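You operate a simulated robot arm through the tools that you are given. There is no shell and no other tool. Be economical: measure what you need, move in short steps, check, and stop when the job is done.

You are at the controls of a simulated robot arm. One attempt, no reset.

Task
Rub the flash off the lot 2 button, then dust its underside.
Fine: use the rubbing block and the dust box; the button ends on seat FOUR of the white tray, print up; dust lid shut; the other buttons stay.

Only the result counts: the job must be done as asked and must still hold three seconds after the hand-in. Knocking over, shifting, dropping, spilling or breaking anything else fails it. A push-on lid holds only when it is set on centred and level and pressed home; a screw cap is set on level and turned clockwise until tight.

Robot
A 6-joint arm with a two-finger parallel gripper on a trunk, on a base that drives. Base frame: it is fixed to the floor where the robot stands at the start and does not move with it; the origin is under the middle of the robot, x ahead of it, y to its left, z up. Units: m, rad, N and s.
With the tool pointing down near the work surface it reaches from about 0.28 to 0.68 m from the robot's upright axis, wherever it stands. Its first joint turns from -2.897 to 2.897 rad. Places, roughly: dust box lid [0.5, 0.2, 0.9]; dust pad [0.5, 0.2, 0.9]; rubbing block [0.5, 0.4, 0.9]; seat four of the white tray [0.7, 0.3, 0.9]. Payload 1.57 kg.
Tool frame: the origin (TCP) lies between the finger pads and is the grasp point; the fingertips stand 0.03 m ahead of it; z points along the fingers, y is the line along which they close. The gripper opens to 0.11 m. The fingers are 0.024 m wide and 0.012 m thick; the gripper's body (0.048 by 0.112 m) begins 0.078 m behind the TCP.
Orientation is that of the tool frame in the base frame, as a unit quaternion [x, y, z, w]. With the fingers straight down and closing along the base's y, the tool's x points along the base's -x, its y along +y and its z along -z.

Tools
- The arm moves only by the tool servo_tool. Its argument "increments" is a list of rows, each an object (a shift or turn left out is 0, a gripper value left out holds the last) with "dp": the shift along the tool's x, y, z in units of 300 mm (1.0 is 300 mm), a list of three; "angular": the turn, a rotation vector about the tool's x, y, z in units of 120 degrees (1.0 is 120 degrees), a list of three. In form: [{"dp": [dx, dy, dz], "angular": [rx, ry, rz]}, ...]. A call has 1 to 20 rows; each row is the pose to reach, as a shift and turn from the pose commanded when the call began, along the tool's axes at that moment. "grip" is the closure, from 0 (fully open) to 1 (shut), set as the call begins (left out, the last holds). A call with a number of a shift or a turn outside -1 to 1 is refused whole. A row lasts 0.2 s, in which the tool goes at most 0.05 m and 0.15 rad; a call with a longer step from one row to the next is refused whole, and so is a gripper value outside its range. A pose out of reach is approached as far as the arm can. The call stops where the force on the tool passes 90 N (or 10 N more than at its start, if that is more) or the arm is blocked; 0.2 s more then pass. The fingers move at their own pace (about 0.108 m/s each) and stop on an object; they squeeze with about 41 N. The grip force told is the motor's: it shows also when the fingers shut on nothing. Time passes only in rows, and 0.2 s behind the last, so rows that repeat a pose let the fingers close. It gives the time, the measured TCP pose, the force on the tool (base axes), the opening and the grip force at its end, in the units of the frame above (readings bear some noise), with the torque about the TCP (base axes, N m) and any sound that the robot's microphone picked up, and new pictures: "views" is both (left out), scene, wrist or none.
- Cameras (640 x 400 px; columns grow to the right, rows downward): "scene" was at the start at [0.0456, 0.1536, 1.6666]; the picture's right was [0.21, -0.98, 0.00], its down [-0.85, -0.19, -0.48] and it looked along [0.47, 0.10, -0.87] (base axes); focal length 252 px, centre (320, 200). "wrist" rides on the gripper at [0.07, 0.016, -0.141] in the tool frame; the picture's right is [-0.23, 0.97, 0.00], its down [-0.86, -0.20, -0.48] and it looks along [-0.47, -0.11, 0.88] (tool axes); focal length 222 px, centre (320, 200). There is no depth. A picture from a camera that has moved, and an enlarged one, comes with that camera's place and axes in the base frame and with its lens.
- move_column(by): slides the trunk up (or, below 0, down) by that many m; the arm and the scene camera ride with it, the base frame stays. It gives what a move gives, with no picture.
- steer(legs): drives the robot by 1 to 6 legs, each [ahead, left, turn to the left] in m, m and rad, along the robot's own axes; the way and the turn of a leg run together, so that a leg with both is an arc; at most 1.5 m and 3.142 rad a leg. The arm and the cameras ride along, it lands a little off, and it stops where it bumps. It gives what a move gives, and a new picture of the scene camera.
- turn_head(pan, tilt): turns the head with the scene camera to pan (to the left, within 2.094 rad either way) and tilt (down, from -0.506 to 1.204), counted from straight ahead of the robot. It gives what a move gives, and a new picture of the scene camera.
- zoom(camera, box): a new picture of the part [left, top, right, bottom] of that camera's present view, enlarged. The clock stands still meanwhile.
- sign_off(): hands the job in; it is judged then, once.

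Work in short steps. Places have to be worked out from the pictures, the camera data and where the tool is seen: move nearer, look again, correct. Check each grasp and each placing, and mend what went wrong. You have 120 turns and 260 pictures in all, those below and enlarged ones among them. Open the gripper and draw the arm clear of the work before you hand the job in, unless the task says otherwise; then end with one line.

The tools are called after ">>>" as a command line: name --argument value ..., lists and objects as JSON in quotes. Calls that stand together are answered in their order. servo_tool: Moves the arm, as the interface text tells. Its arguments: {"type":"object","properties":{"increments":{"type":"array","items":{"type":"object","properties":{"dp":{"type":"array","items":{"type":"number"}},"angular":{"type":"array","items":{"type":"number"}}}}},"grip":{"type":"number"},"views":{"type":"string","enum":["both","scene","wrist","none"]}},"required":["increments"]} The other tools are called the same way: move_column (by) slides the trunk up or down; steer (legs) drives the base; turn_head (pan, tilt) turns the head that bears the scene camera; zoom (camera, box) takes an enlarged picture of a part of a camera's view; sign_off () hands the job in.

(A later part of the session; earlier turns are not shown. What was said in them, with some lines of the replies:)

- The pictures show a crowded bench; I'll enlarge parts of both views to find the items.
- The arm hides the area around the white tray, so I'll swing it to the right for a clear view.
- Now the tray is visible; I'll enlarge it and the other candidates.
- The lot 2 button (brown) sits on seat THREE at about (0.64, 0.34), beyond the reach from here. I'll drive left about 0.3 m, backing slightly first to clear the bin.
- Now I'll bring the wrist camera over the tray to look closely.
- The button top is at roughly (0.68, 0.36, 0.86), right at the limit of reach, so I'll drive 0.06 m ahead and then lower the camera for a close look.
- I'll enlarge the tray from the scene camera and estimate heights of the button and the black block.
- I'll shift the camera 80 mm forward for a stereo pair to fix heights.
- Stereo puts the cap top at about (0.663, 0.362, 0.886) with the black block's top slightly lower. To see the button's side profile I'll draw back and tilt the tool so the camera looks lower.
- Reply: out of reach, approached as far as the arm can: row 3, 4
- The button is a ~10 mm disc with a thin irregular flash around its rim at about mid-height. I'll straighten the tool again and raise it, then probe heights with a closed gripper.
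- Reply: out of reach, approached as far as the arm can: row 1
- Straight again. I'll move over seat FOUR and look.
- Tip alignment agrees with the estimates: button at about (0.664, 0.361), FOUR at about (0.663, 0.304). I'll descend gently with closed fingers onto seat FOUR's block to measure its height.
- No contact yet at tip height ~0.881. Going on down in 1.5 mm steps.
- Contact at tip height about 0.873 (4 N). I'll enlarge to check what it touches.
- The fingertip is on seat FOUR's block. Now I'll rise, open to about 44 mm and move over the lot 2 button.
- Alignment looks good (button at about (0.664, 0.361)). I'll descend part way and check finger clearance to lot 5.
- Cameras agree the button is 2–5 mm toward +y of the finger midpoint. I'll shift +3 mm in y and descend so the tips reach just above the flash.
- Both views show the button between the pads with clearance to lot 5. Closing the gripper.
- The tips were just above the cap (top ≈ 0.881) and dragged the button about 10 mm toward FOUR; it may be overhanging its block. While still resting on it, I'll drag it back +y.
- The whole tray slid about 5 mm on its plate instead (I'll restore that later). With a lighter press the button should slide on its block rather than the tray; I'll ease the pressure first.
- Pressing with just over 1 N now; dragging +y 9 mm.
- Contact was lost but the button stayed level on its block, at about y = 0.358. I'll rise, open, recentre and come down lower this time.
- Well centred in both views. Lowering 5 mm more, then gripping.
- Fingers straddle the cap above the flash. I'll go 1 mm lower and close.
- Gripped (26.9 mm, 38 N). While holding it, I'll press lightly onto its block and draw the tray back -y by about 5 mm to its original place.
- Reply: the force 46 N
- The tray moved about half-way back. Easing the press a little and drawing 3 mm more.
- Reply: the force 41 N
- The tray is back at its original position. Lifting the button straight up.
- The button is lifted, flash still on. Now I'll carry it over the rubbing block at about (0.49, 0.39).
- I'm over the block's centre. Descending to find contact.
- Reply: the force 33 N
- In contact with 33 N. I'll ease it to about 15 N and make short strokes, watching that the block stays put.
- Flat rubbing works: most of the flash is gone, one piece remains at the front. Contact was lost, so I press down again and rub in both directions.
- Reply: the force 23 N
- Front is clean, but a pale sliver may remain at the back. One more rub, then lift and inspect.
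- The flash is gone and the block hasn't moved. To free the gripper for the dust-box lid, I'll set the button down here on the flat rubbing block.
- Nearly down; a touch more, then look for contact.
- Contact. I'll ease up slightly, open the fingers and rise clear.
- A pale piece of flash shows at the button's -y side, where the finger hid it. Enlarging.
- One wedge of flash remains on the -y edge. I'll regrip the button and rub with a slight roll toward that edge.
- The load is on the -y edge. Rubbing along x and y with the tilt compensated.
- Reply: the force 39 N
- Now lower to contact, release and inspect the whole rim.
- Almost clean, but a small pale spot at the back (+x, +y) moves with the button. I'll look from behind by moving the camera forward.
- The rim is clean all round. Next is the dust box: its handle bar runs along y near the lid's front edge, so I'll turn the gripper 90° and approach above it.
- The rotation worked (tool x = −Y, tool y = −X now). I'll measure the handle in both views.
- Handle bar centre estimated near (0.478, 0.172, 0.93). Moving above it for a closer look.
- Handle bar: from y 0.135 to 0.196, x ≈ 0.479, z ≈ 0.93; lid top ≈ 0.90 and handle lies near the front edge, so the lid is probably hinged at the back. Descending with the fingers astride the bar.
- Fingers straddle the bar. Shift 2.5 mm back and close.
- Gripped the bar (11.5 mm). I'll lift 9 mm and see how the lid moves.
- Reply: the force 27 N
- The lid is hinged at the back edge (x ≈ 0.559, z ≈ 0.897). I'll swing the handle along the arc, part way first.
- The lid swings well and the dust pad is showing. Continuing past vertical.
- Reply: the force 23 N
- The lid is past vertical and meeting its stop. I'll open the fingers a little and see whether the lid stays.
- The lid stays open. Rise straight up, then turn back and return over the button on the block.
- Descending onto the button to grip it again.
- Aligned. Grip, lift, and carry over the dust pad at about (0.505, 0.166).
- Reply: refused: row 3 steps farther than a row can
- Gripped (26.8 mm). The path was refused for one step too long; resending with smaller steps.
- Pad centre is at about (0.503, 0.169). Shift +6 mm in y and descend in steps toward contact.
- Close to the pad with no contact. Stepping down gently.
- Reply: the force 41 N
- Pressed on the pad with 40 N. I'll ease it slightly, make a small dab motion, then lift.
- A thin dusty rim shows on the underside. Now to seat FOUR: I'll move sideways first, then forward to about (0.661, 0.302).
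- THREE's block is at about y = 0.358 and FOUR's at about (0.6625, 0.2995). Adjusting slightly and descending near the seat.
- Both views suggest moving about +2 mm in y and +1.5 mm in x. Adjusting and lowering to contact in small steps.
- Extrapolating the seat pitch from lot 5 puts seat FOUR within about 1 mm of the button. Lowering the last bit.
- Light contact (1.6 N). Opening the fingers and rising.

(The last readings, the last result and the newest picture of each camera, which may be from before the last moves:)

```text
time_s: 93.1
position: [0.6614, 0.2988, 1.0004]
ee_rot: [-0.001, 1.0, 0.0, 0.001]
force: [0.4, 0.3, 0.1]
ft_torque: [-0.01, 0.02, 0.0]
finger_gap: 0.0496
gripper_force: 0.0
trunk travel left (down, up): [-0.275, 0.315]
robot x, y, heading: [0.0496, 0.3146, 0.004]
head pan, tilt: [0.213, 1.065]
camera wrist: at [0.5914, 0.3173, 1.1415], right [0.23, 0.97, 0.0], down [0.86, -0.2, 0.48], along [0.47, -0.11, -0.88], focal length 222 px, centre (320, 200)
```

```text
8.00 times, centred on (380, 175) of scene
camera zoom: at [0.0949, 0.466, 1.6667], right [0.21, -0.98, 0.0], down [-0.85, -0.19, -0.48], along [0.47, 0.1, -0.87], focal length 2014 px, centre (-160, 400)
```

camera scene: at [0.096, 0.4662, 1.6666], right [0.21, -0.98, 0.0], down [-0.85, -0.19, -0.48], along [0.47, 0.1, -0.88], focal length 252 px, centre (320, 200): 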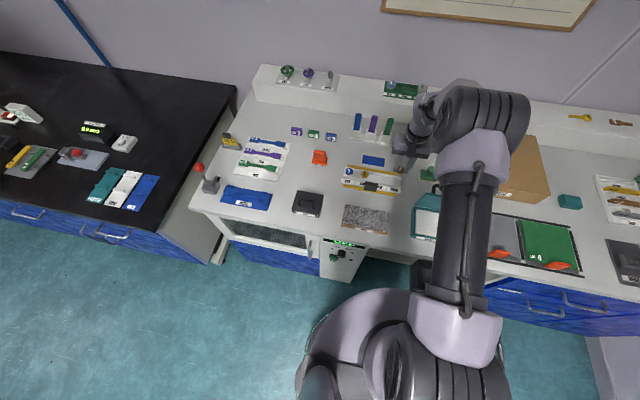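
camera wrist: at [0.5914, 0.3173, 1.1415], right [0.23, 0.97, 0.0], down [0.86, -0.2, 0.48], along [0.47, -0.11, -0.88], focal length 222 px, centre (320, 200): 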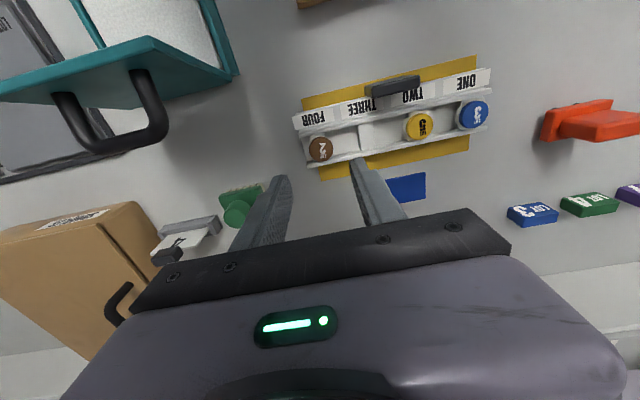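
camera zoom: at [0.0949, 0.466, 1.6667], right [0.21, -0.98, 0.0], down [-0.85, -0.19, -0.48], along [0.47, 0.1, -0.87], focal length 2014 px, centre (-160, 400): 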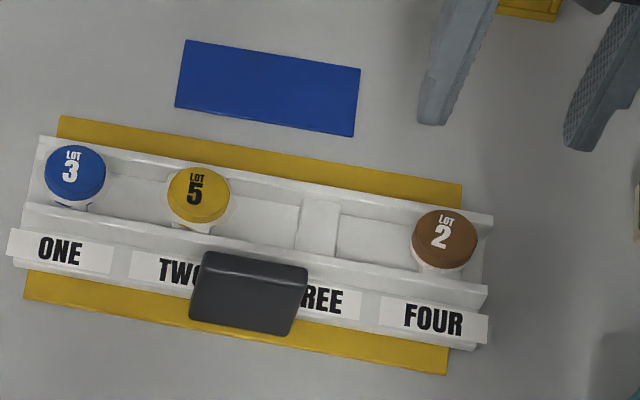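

The button sits centred, level and print-up on seat FOUR. Now to close the dust lid: go back over the handle with the gripper turned, reversing the earlier path.

>>> servo_tool --increments '[{"dp": [0, 0, -0.15]}, {"dp": [0, 0, -0.297], "angular": [0, 0, -0.068]}, {"dp": [0.02, -0.04, -0.297], "angular": [0, 0, -0.136]}, {"dp": [0.04, -0.09, -0.297], "angular": [0, 0, -0.204]}, {"dp": [0.06, -0.14, -0.297], "angular": [0, 0, -0.272]}, {"dp": [0.09, -0.19, -0.297], "angular": [0, 0, -0.34]}, {"dp": [0.12, -0.24, -0.297], "angular": [0, 0, -0.408]}, {"dp": [0.14, -0.29, -0.297], "angular": [0, 0, -0.476]}, {"dp": [0.16, -0.34, -0.297], "angular": [0, 0, -0.544]}, {"dp": [0.18, -0.39, -0.297], "angular": [0, 0, -0.612]}, {"dp": [0.2, -0.43, -0.297], "angular": [0, 0, -0.68]}, {"dp": [0.204, -0.448, -0.297], "angular": [0, 0, -0.75]}]' --grip 0.75 --views "both"

>>> zoom --camera "wrist" --box '[220, 60, 460, 220]'

>>> zoom --camera "scene" --box '[395, 160, 491, 232]'

```text
time_s: 95.7
position: [0.6027, 0.1674, 1.094]
ee_rot: [0.709, -0.706, 0.0, 0.0]
force: [0.0, 0.0, -0.9]
ft_torque: [0.04, 0.02, 0.01]
finger_gap: 0.0273
gripper_force: 0.0
trunk travel left (down, up): [-0.275, 0.315]
robot x, y, heading: [0.0506, 0.3152, 0.003]
head pan, tilt: [0.213, 1.065]
camera scene: at [0.0958, 0.466, 1.6666], right [0.21, -0.98, 0.0], down [-0.85, -0.19, -0.48], along [0.47, 0.1, -0.87], focal length 252 px, centre (320, 200)
camera wrist: at [0.5871, 0.098, 1.2339], right [-0.97, 0.22, 0.0], down [0.2, 0.86, 0.48], along [0.11, 0.47, -0.88], focal length 222 px, centre (320, 200)
```

scene: 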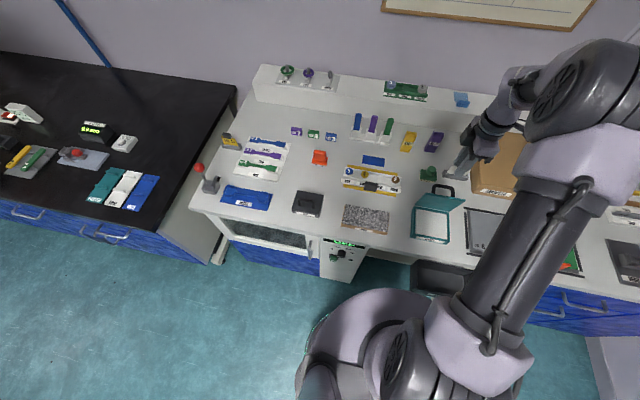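
wrist: 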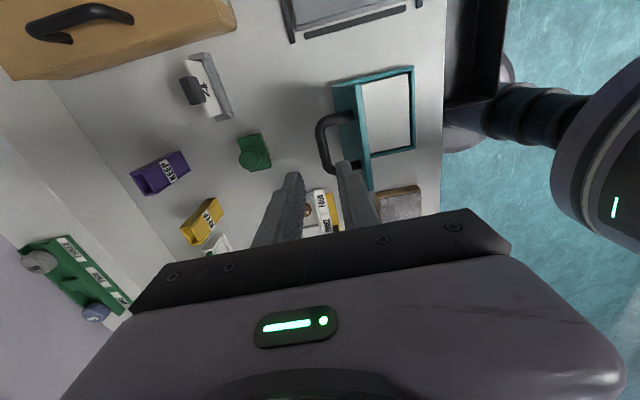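

```text
2.50 times, centred on (340, 140) of wrist
camera zoom: at [0.5871, 0.098, 1.2339], right [-0.97, 0.22, 0.0], down [0.2, 0.86, 0.48], along [0.11, 0.47, -0.88], focal length 555 px, centre (270, 350)
```

zoom: 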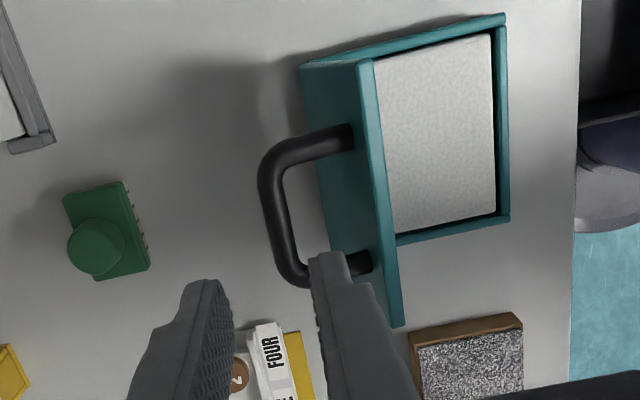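

```text
5.56 times, centred on (443, 196) of scene
camera zoom: at [0.0958, 0.466, 1.6666], right [0.21, -0.98, 0.0], down [-0.85, -0.19, -0.48], along [0.47, 0.1, -0.87], focal length 1399 px, centre (-363, 222)
```

zoom: 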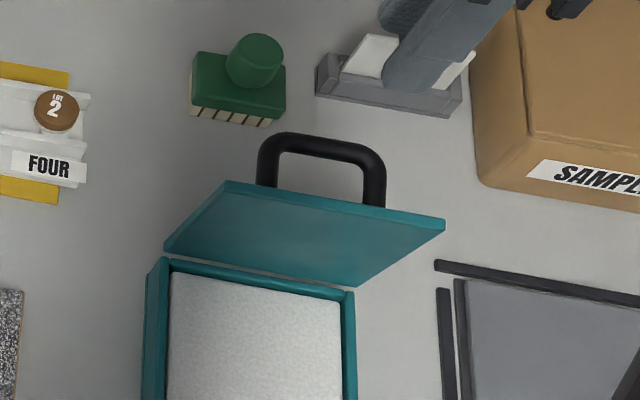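

The handle hasn't moved since I released it. Descending back to the same pose and gripping it.

>>> servo_tool --increments '[{"dp": [0.01, 0.007, 0.13]}, {"dp": [0.01, 0.007, 0.25]}, {"dp": [0.01, 0.007, 0.32]}, {"dp": [0.01, 0.007, 0.36]}]' --views "wrist"

>>> zoom --camera "scene" --box '[395, 160, 491, 232]'

```text
time_s: 96.7
position: [0.5998, 0.1645, 0.9864]
ee_rot: [0.708, -0.706, 0.0, 0.001]
force: [-1.7, 0.5, -0.2]
ft_torque: [-0.04, 0.03, 0.02]
finger_gap: 0.0274
gripper_force: 0.1
trunk travel left (down, up): [-0.275, 0.315]
robot x, y, heading: [0.0535, 0.3125, 0.002]
head pan, tilt: [0.213, 1.065]
camera wrist: at [0.583, 0.0955, 1.1265], right [-0.97, 0.23, 0.0], down [0.2, 0.86, 0.48], along [0.11, 0.47, -0.88], focal length 222 px, centre (320, 200)
```

wrist: 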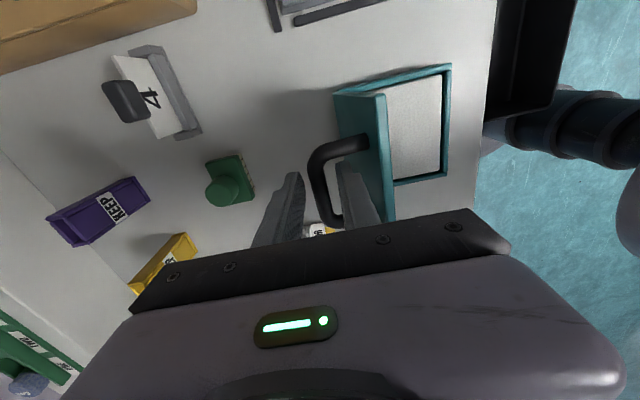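

```text
5.56 times, centred on (443, 196) of scene
camera zoom: at [0.0959, 0.466, 1.6667], right [0.21, -0.98, 0.0], down [-0.85, -0.19, -0.48], along [0.47, 0.1, -0.87], focal length 1399 px, centre (-363, 222)
```

zoom: 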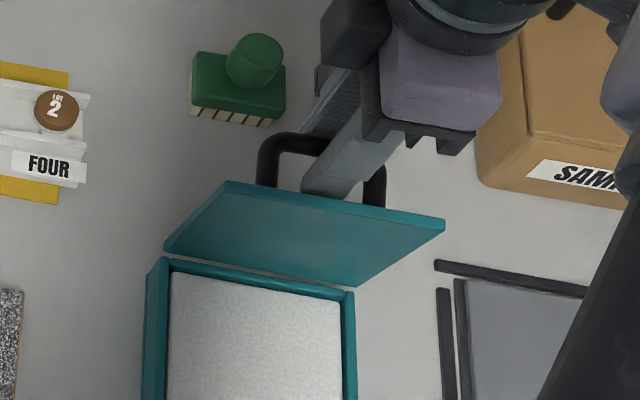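

Gripping the bar and swinging the lid back, first half of the arc.

>>> servo_tool --increments '[{"dp": [0, 0, 0]}, {"dp": [0, 0, 0]}]' --grip 1 --views "none"

>>> servo_tool --increments '[{"dp": [0, 0.0137, -0.0065]}, {"dp": [0, 0.0273, -0.0127]}, {"dp": [0, 0.051, -0.02]}, {"dp": [0, 0.0753, -0.0273]}, {"dp": [0, 0.1, -0.031]}, {"dp": [0, 0.1253, -0.0333]}, {"dp": [0, 0.15, -0.033]}, {"dp": [0, 0.1753, -0.0307]}, {"dp": [0, 0.2, -0.026]}, {"dp": [0, 0.2243, -0.0197]}, {"dp": [0, 0.248, -0.011]}, {"dp": [0, 0.2707, 0]}]' --views "wrist"

>>> zoom --camera "scene" --box '[395, 170, 491, 242]'

```text
time_s: 97.3
position: [0.5994, 0.1646, 0.985]
ee_rot: [-0.707, 0.707, 0.001, 0.0]
force: [-0.5, 0.6, -1.4]
ft_torque: [0.0, -0.02, -0.72]
finger_gap: 0.012
gripper_force: 29.0
trunk travel left (down, up): [-0.275, 0.315]
robot x, y, heading: [0.0517, 0.3117, -0.002]
head pan, tilt: [0.213, 1.065]
```

```text
time_s: 99.9
position: [0.5204, 0.1634, 0.9837]
ee_rot: [0.708, -0.706, 0.0, 0.0]
force: [0.4, 3.5, 3.0]
ft_torque: [0.13, -0.1, -0.68]
finger_gap: 0.0118
gripper_force: 28.7
trunk travel left (down, up): [-0.275, 0.315]
robot x, y, heading: [0.0485, 0.3168, 0.0]
head pan, tilt: [0.213, 1.065]
camera wrist: at [0.5032, 0.0943, 1.1257], right [-0.97, 0.23, 0.0], down [0.2, 0.86, 0.48], along [0.11, 0.47, -0.88], focal length 222 px, centre (320, 200)
```

wrist: 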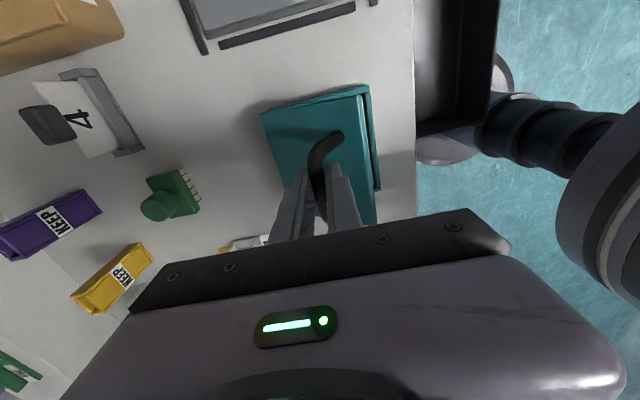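

```text
5.56 times, centred on (443, 206) of scene
camera zoom: at [0.0956, 0.4667, 1.6667], right [0.21, -0.98, 0.0], down [-0.85, -0.19, -0.48], along [0.47, 0.1, -0.87], focal length 1399 px, centre (-363, 167)
```

zoom: 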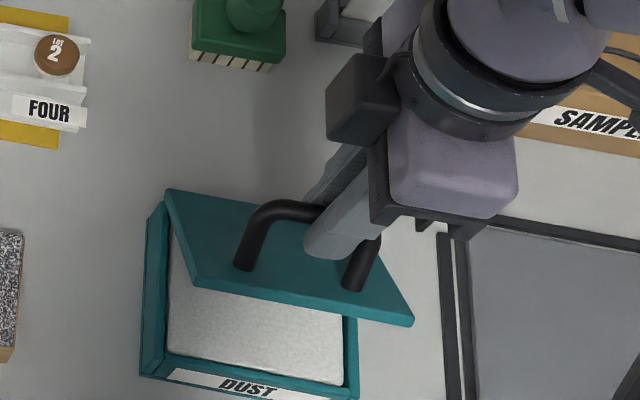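

Swings smoothly. Completing the arc to closed.

>>> servo_tool --increments '[{"dp": [0, 0.022, 0.013]}, {"dp": [0, 0.0423, 0.0273]}, {"dp": [0, 0.061, 0.044]}, {"dp": [0, 0.079, 0.0617]}, {"dp": [0, 0.095, 0.081]}, {"dp": [0, 0.1093, 0.102]}, {"dp": [0, 0.1217, 0.1237]}, {"dp": [0, 0.1313, 0.1447]}, {"dp": [0, 0.1313, 0.15]}]' --views "wrist"

>>> zoom --camera "scene" --box '[395, 185, 475, 245]'

```text
time_s: 101.9
position: [0.4791, 0.1645, 0.9405]
ee_rot: [0.708, -0.707, 0.0, 0.0]
force: [-0.3, -3.0, 20.5]
ft_torque: [0.26, -0.02, -0.09]
finger_gap: 0.0118
gripper_force: 29.5
trunk travel left (down, up): [-0.275, 0.315]
robot x, y, heading: [0.0465, 0.3111, -0.0]
head pan, tilt: [0.213, 1.065]
camera wrist: at [0.4621, 0.0951, 1.0813], right [-0.97, 0.22, 0.0], down [0.2, 0.86, 0.48], along [0.11, 0.47, -0.88], focal length 222 px, centre (320, 200)
```

wrist: 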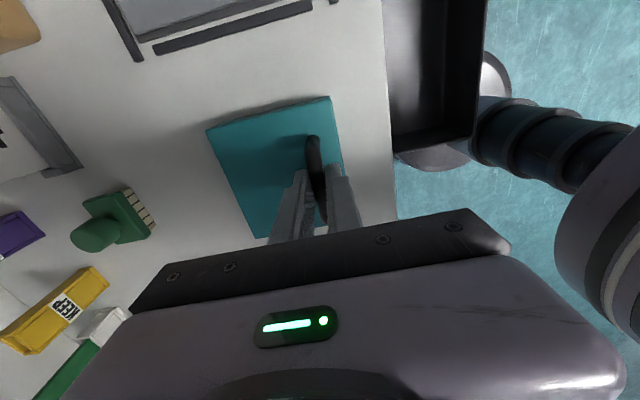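

```text
6.67 times, centred on (435, 215) of scene
camera zoom: at [0.0941, 0.4663, 1.6669], right [0.21, -0.98, 0.0], down [-0.85, -0.19, -0.49], along [0.47, 0.1, -0.87], focal length 1678 px, centre (-447, 100)
```

zoom: 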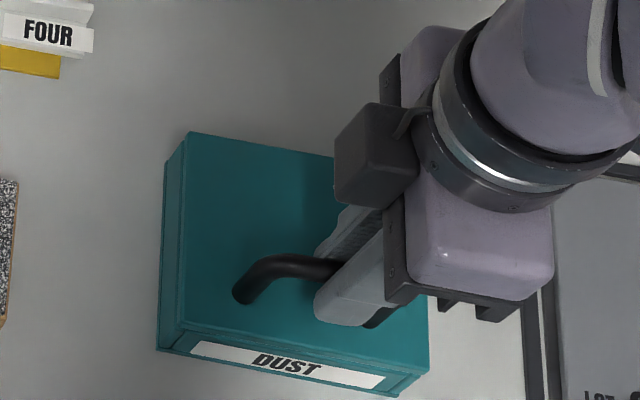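

The handle is back at its original closed position with 20 N pressing it down. Press slightly more, release and rise clear.

>>> servo_tool --increments '[{"dp": [0, 0, 0.003]}, {"dp": [0, 0, 0.003]}, {"dp": [0, 0, -0.003]}]' --views "none"

>>> servo_tool --increments '[{"dp": [0, 0, 0]}, {"dp": [0, 0, 0]}, {"dp": [0, 0, 0]}]' --grip 0.5 --views "none"

>>> servo_tool --increments '[{"dp": [0, 0, -0.13]}, {"dp": [0, 0, -0.28]}, {"dp": [0, 0, -0.43]}, {"dp": [0, 0, -0.58]}, {"dp": [0.1, 0.1, -0.65]}, {"dp": [0.2, 0.2, -0.65]}]' --grip 0.3 --views "both"

>>> zoom --camera "scene" --box '[395, 185, 475, 245]'

>>> zoom --camera "scene" --box '[340, 145, 420, 195]'

```text
time_s: 102.7
position: [0.479, 0.1645, 0.9393]
ee_rot: [0.708, -0.706, 0.0, 0.0]
force: [6.9, 0.8, 5.5]
ft_torque: [-0.32, -0.03, -0.06]
finger_gap: 0.0119
gripper_force: 29.2
trunk travel left (down, up): [-0.275, 0.315]
robot x, y, heading: [0.0496, 0.3131, 0.004]
head pan, tilt: [0.213, 1.065]
```

```text
time_s: 103.5
position: [0.479, 0.1651, 0.9387]
ee_rot: [-0.707, 0.707, 0.0, 0.0]
force: [0.1, 0.5, 0.1]
ft_torque: [0.02, 0.04, 0.04]
finger_gap: 0.0549
gripper_force: 0.0
trunk travel left (down, up): [-0.275, 0.315]
robot x, y, heading: [0.0484, 0.3109, -0.002]
head pan, tilt: [0.213, 1.065]
```

```text
time_s: 104.9
position: [0.4194, 0.1023, 1.1344]
ee_rot: [0.708, -0.707, 0.0, 0.0]
force: [0.4, 0.1, 0.3]
ft_torque: [0.03, -0.01, 0.0]
finger_gap: 0.0767
gripper_force: 0.0
trunk travel left (down, up): [-0.275, 0.315]
robot x, y, heading: [0.0511, 0.3131, -0.002]
head pan, tilt: [0.213, 1.065]
camera scene: at [0.0953, 0.4655, 1.6667], right [0.21, -0.98, 0.0], down [-0.85, -0.19, -0.48], along [0.47, 0.1, -0.87], focal length 252 px, centre (320, 200)
camera wrist: at [0.4024, 0.0331, 1.275], right [-0.97, 0.23, 0.0], down [0.2, 0.86, 0.48], along [0.11, 0.47, -0.88], focal length 222 px, centre (320, 200)
```

scene: 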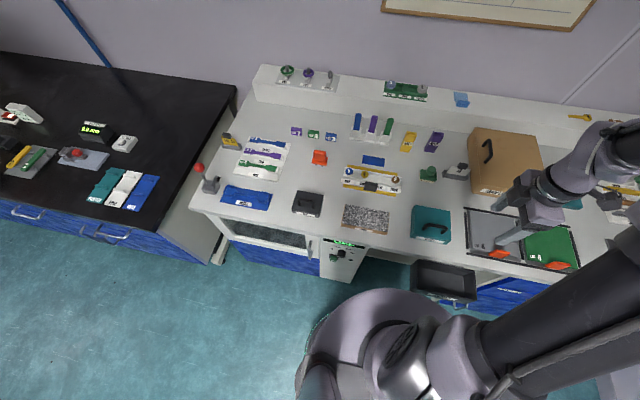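
wrist: 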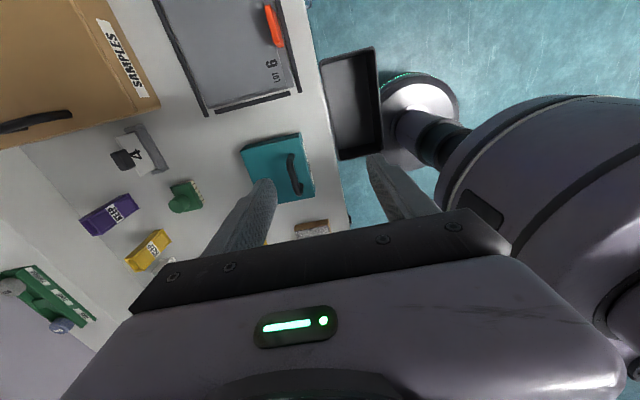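

```text
6.67 times, centred on (435, 215) of scene
camera zoom: at [0.0953, 0.4655, 1.6667], right [0.21, -0.98, 0.0], down [-0.85, -0.19, -0.48], along [0.47, 0.1, -0.87], focal length 1678 px, centre (-447, 100)
```

zoom: 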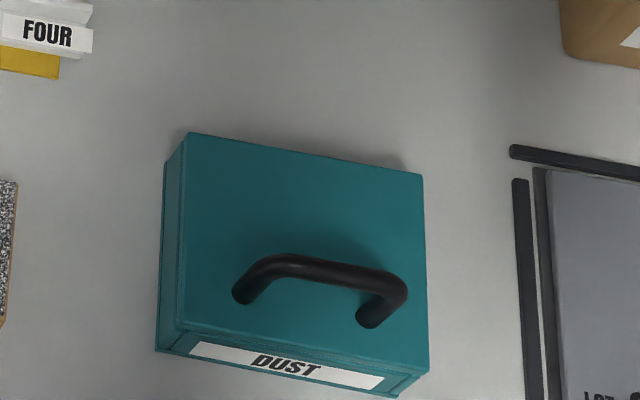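

```text
8.00 times, centred on (380, 170) of scene
camera zoom: at [0.0953, 0.4655, 1.6667], right [0.21, -0.98, 0.0], down [-0.85, -0.19, -0.48], along [0.47, 0.1, -0.87], focal length 2014 px, centre (-160, 440)
```

zoom: 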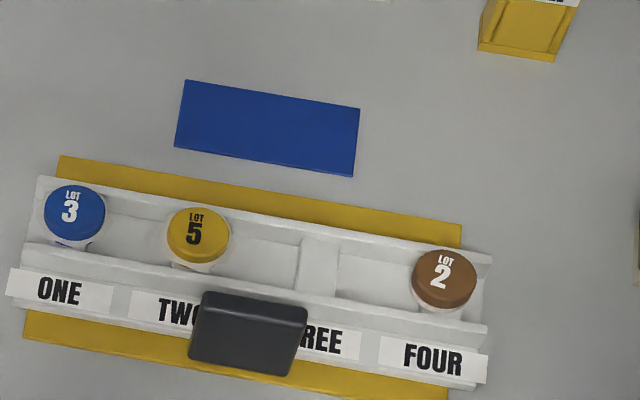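

Lid shut, button print-up on seat FOUR, the other buttons in their seats and the arm clear. I'm handing the job in.

>>> sign_off

```text
The job is handed in.
```

I handed the job in. The lot 2 button has its flash rubbed off and its underside dusted, and it sits print up on seat FOUR. The dust lid is shut and the other buttons are still in their seats. The white tray slid about 5 mm while I was gripping the button; I drew it back, and it now sits about 2 mm from where it started.
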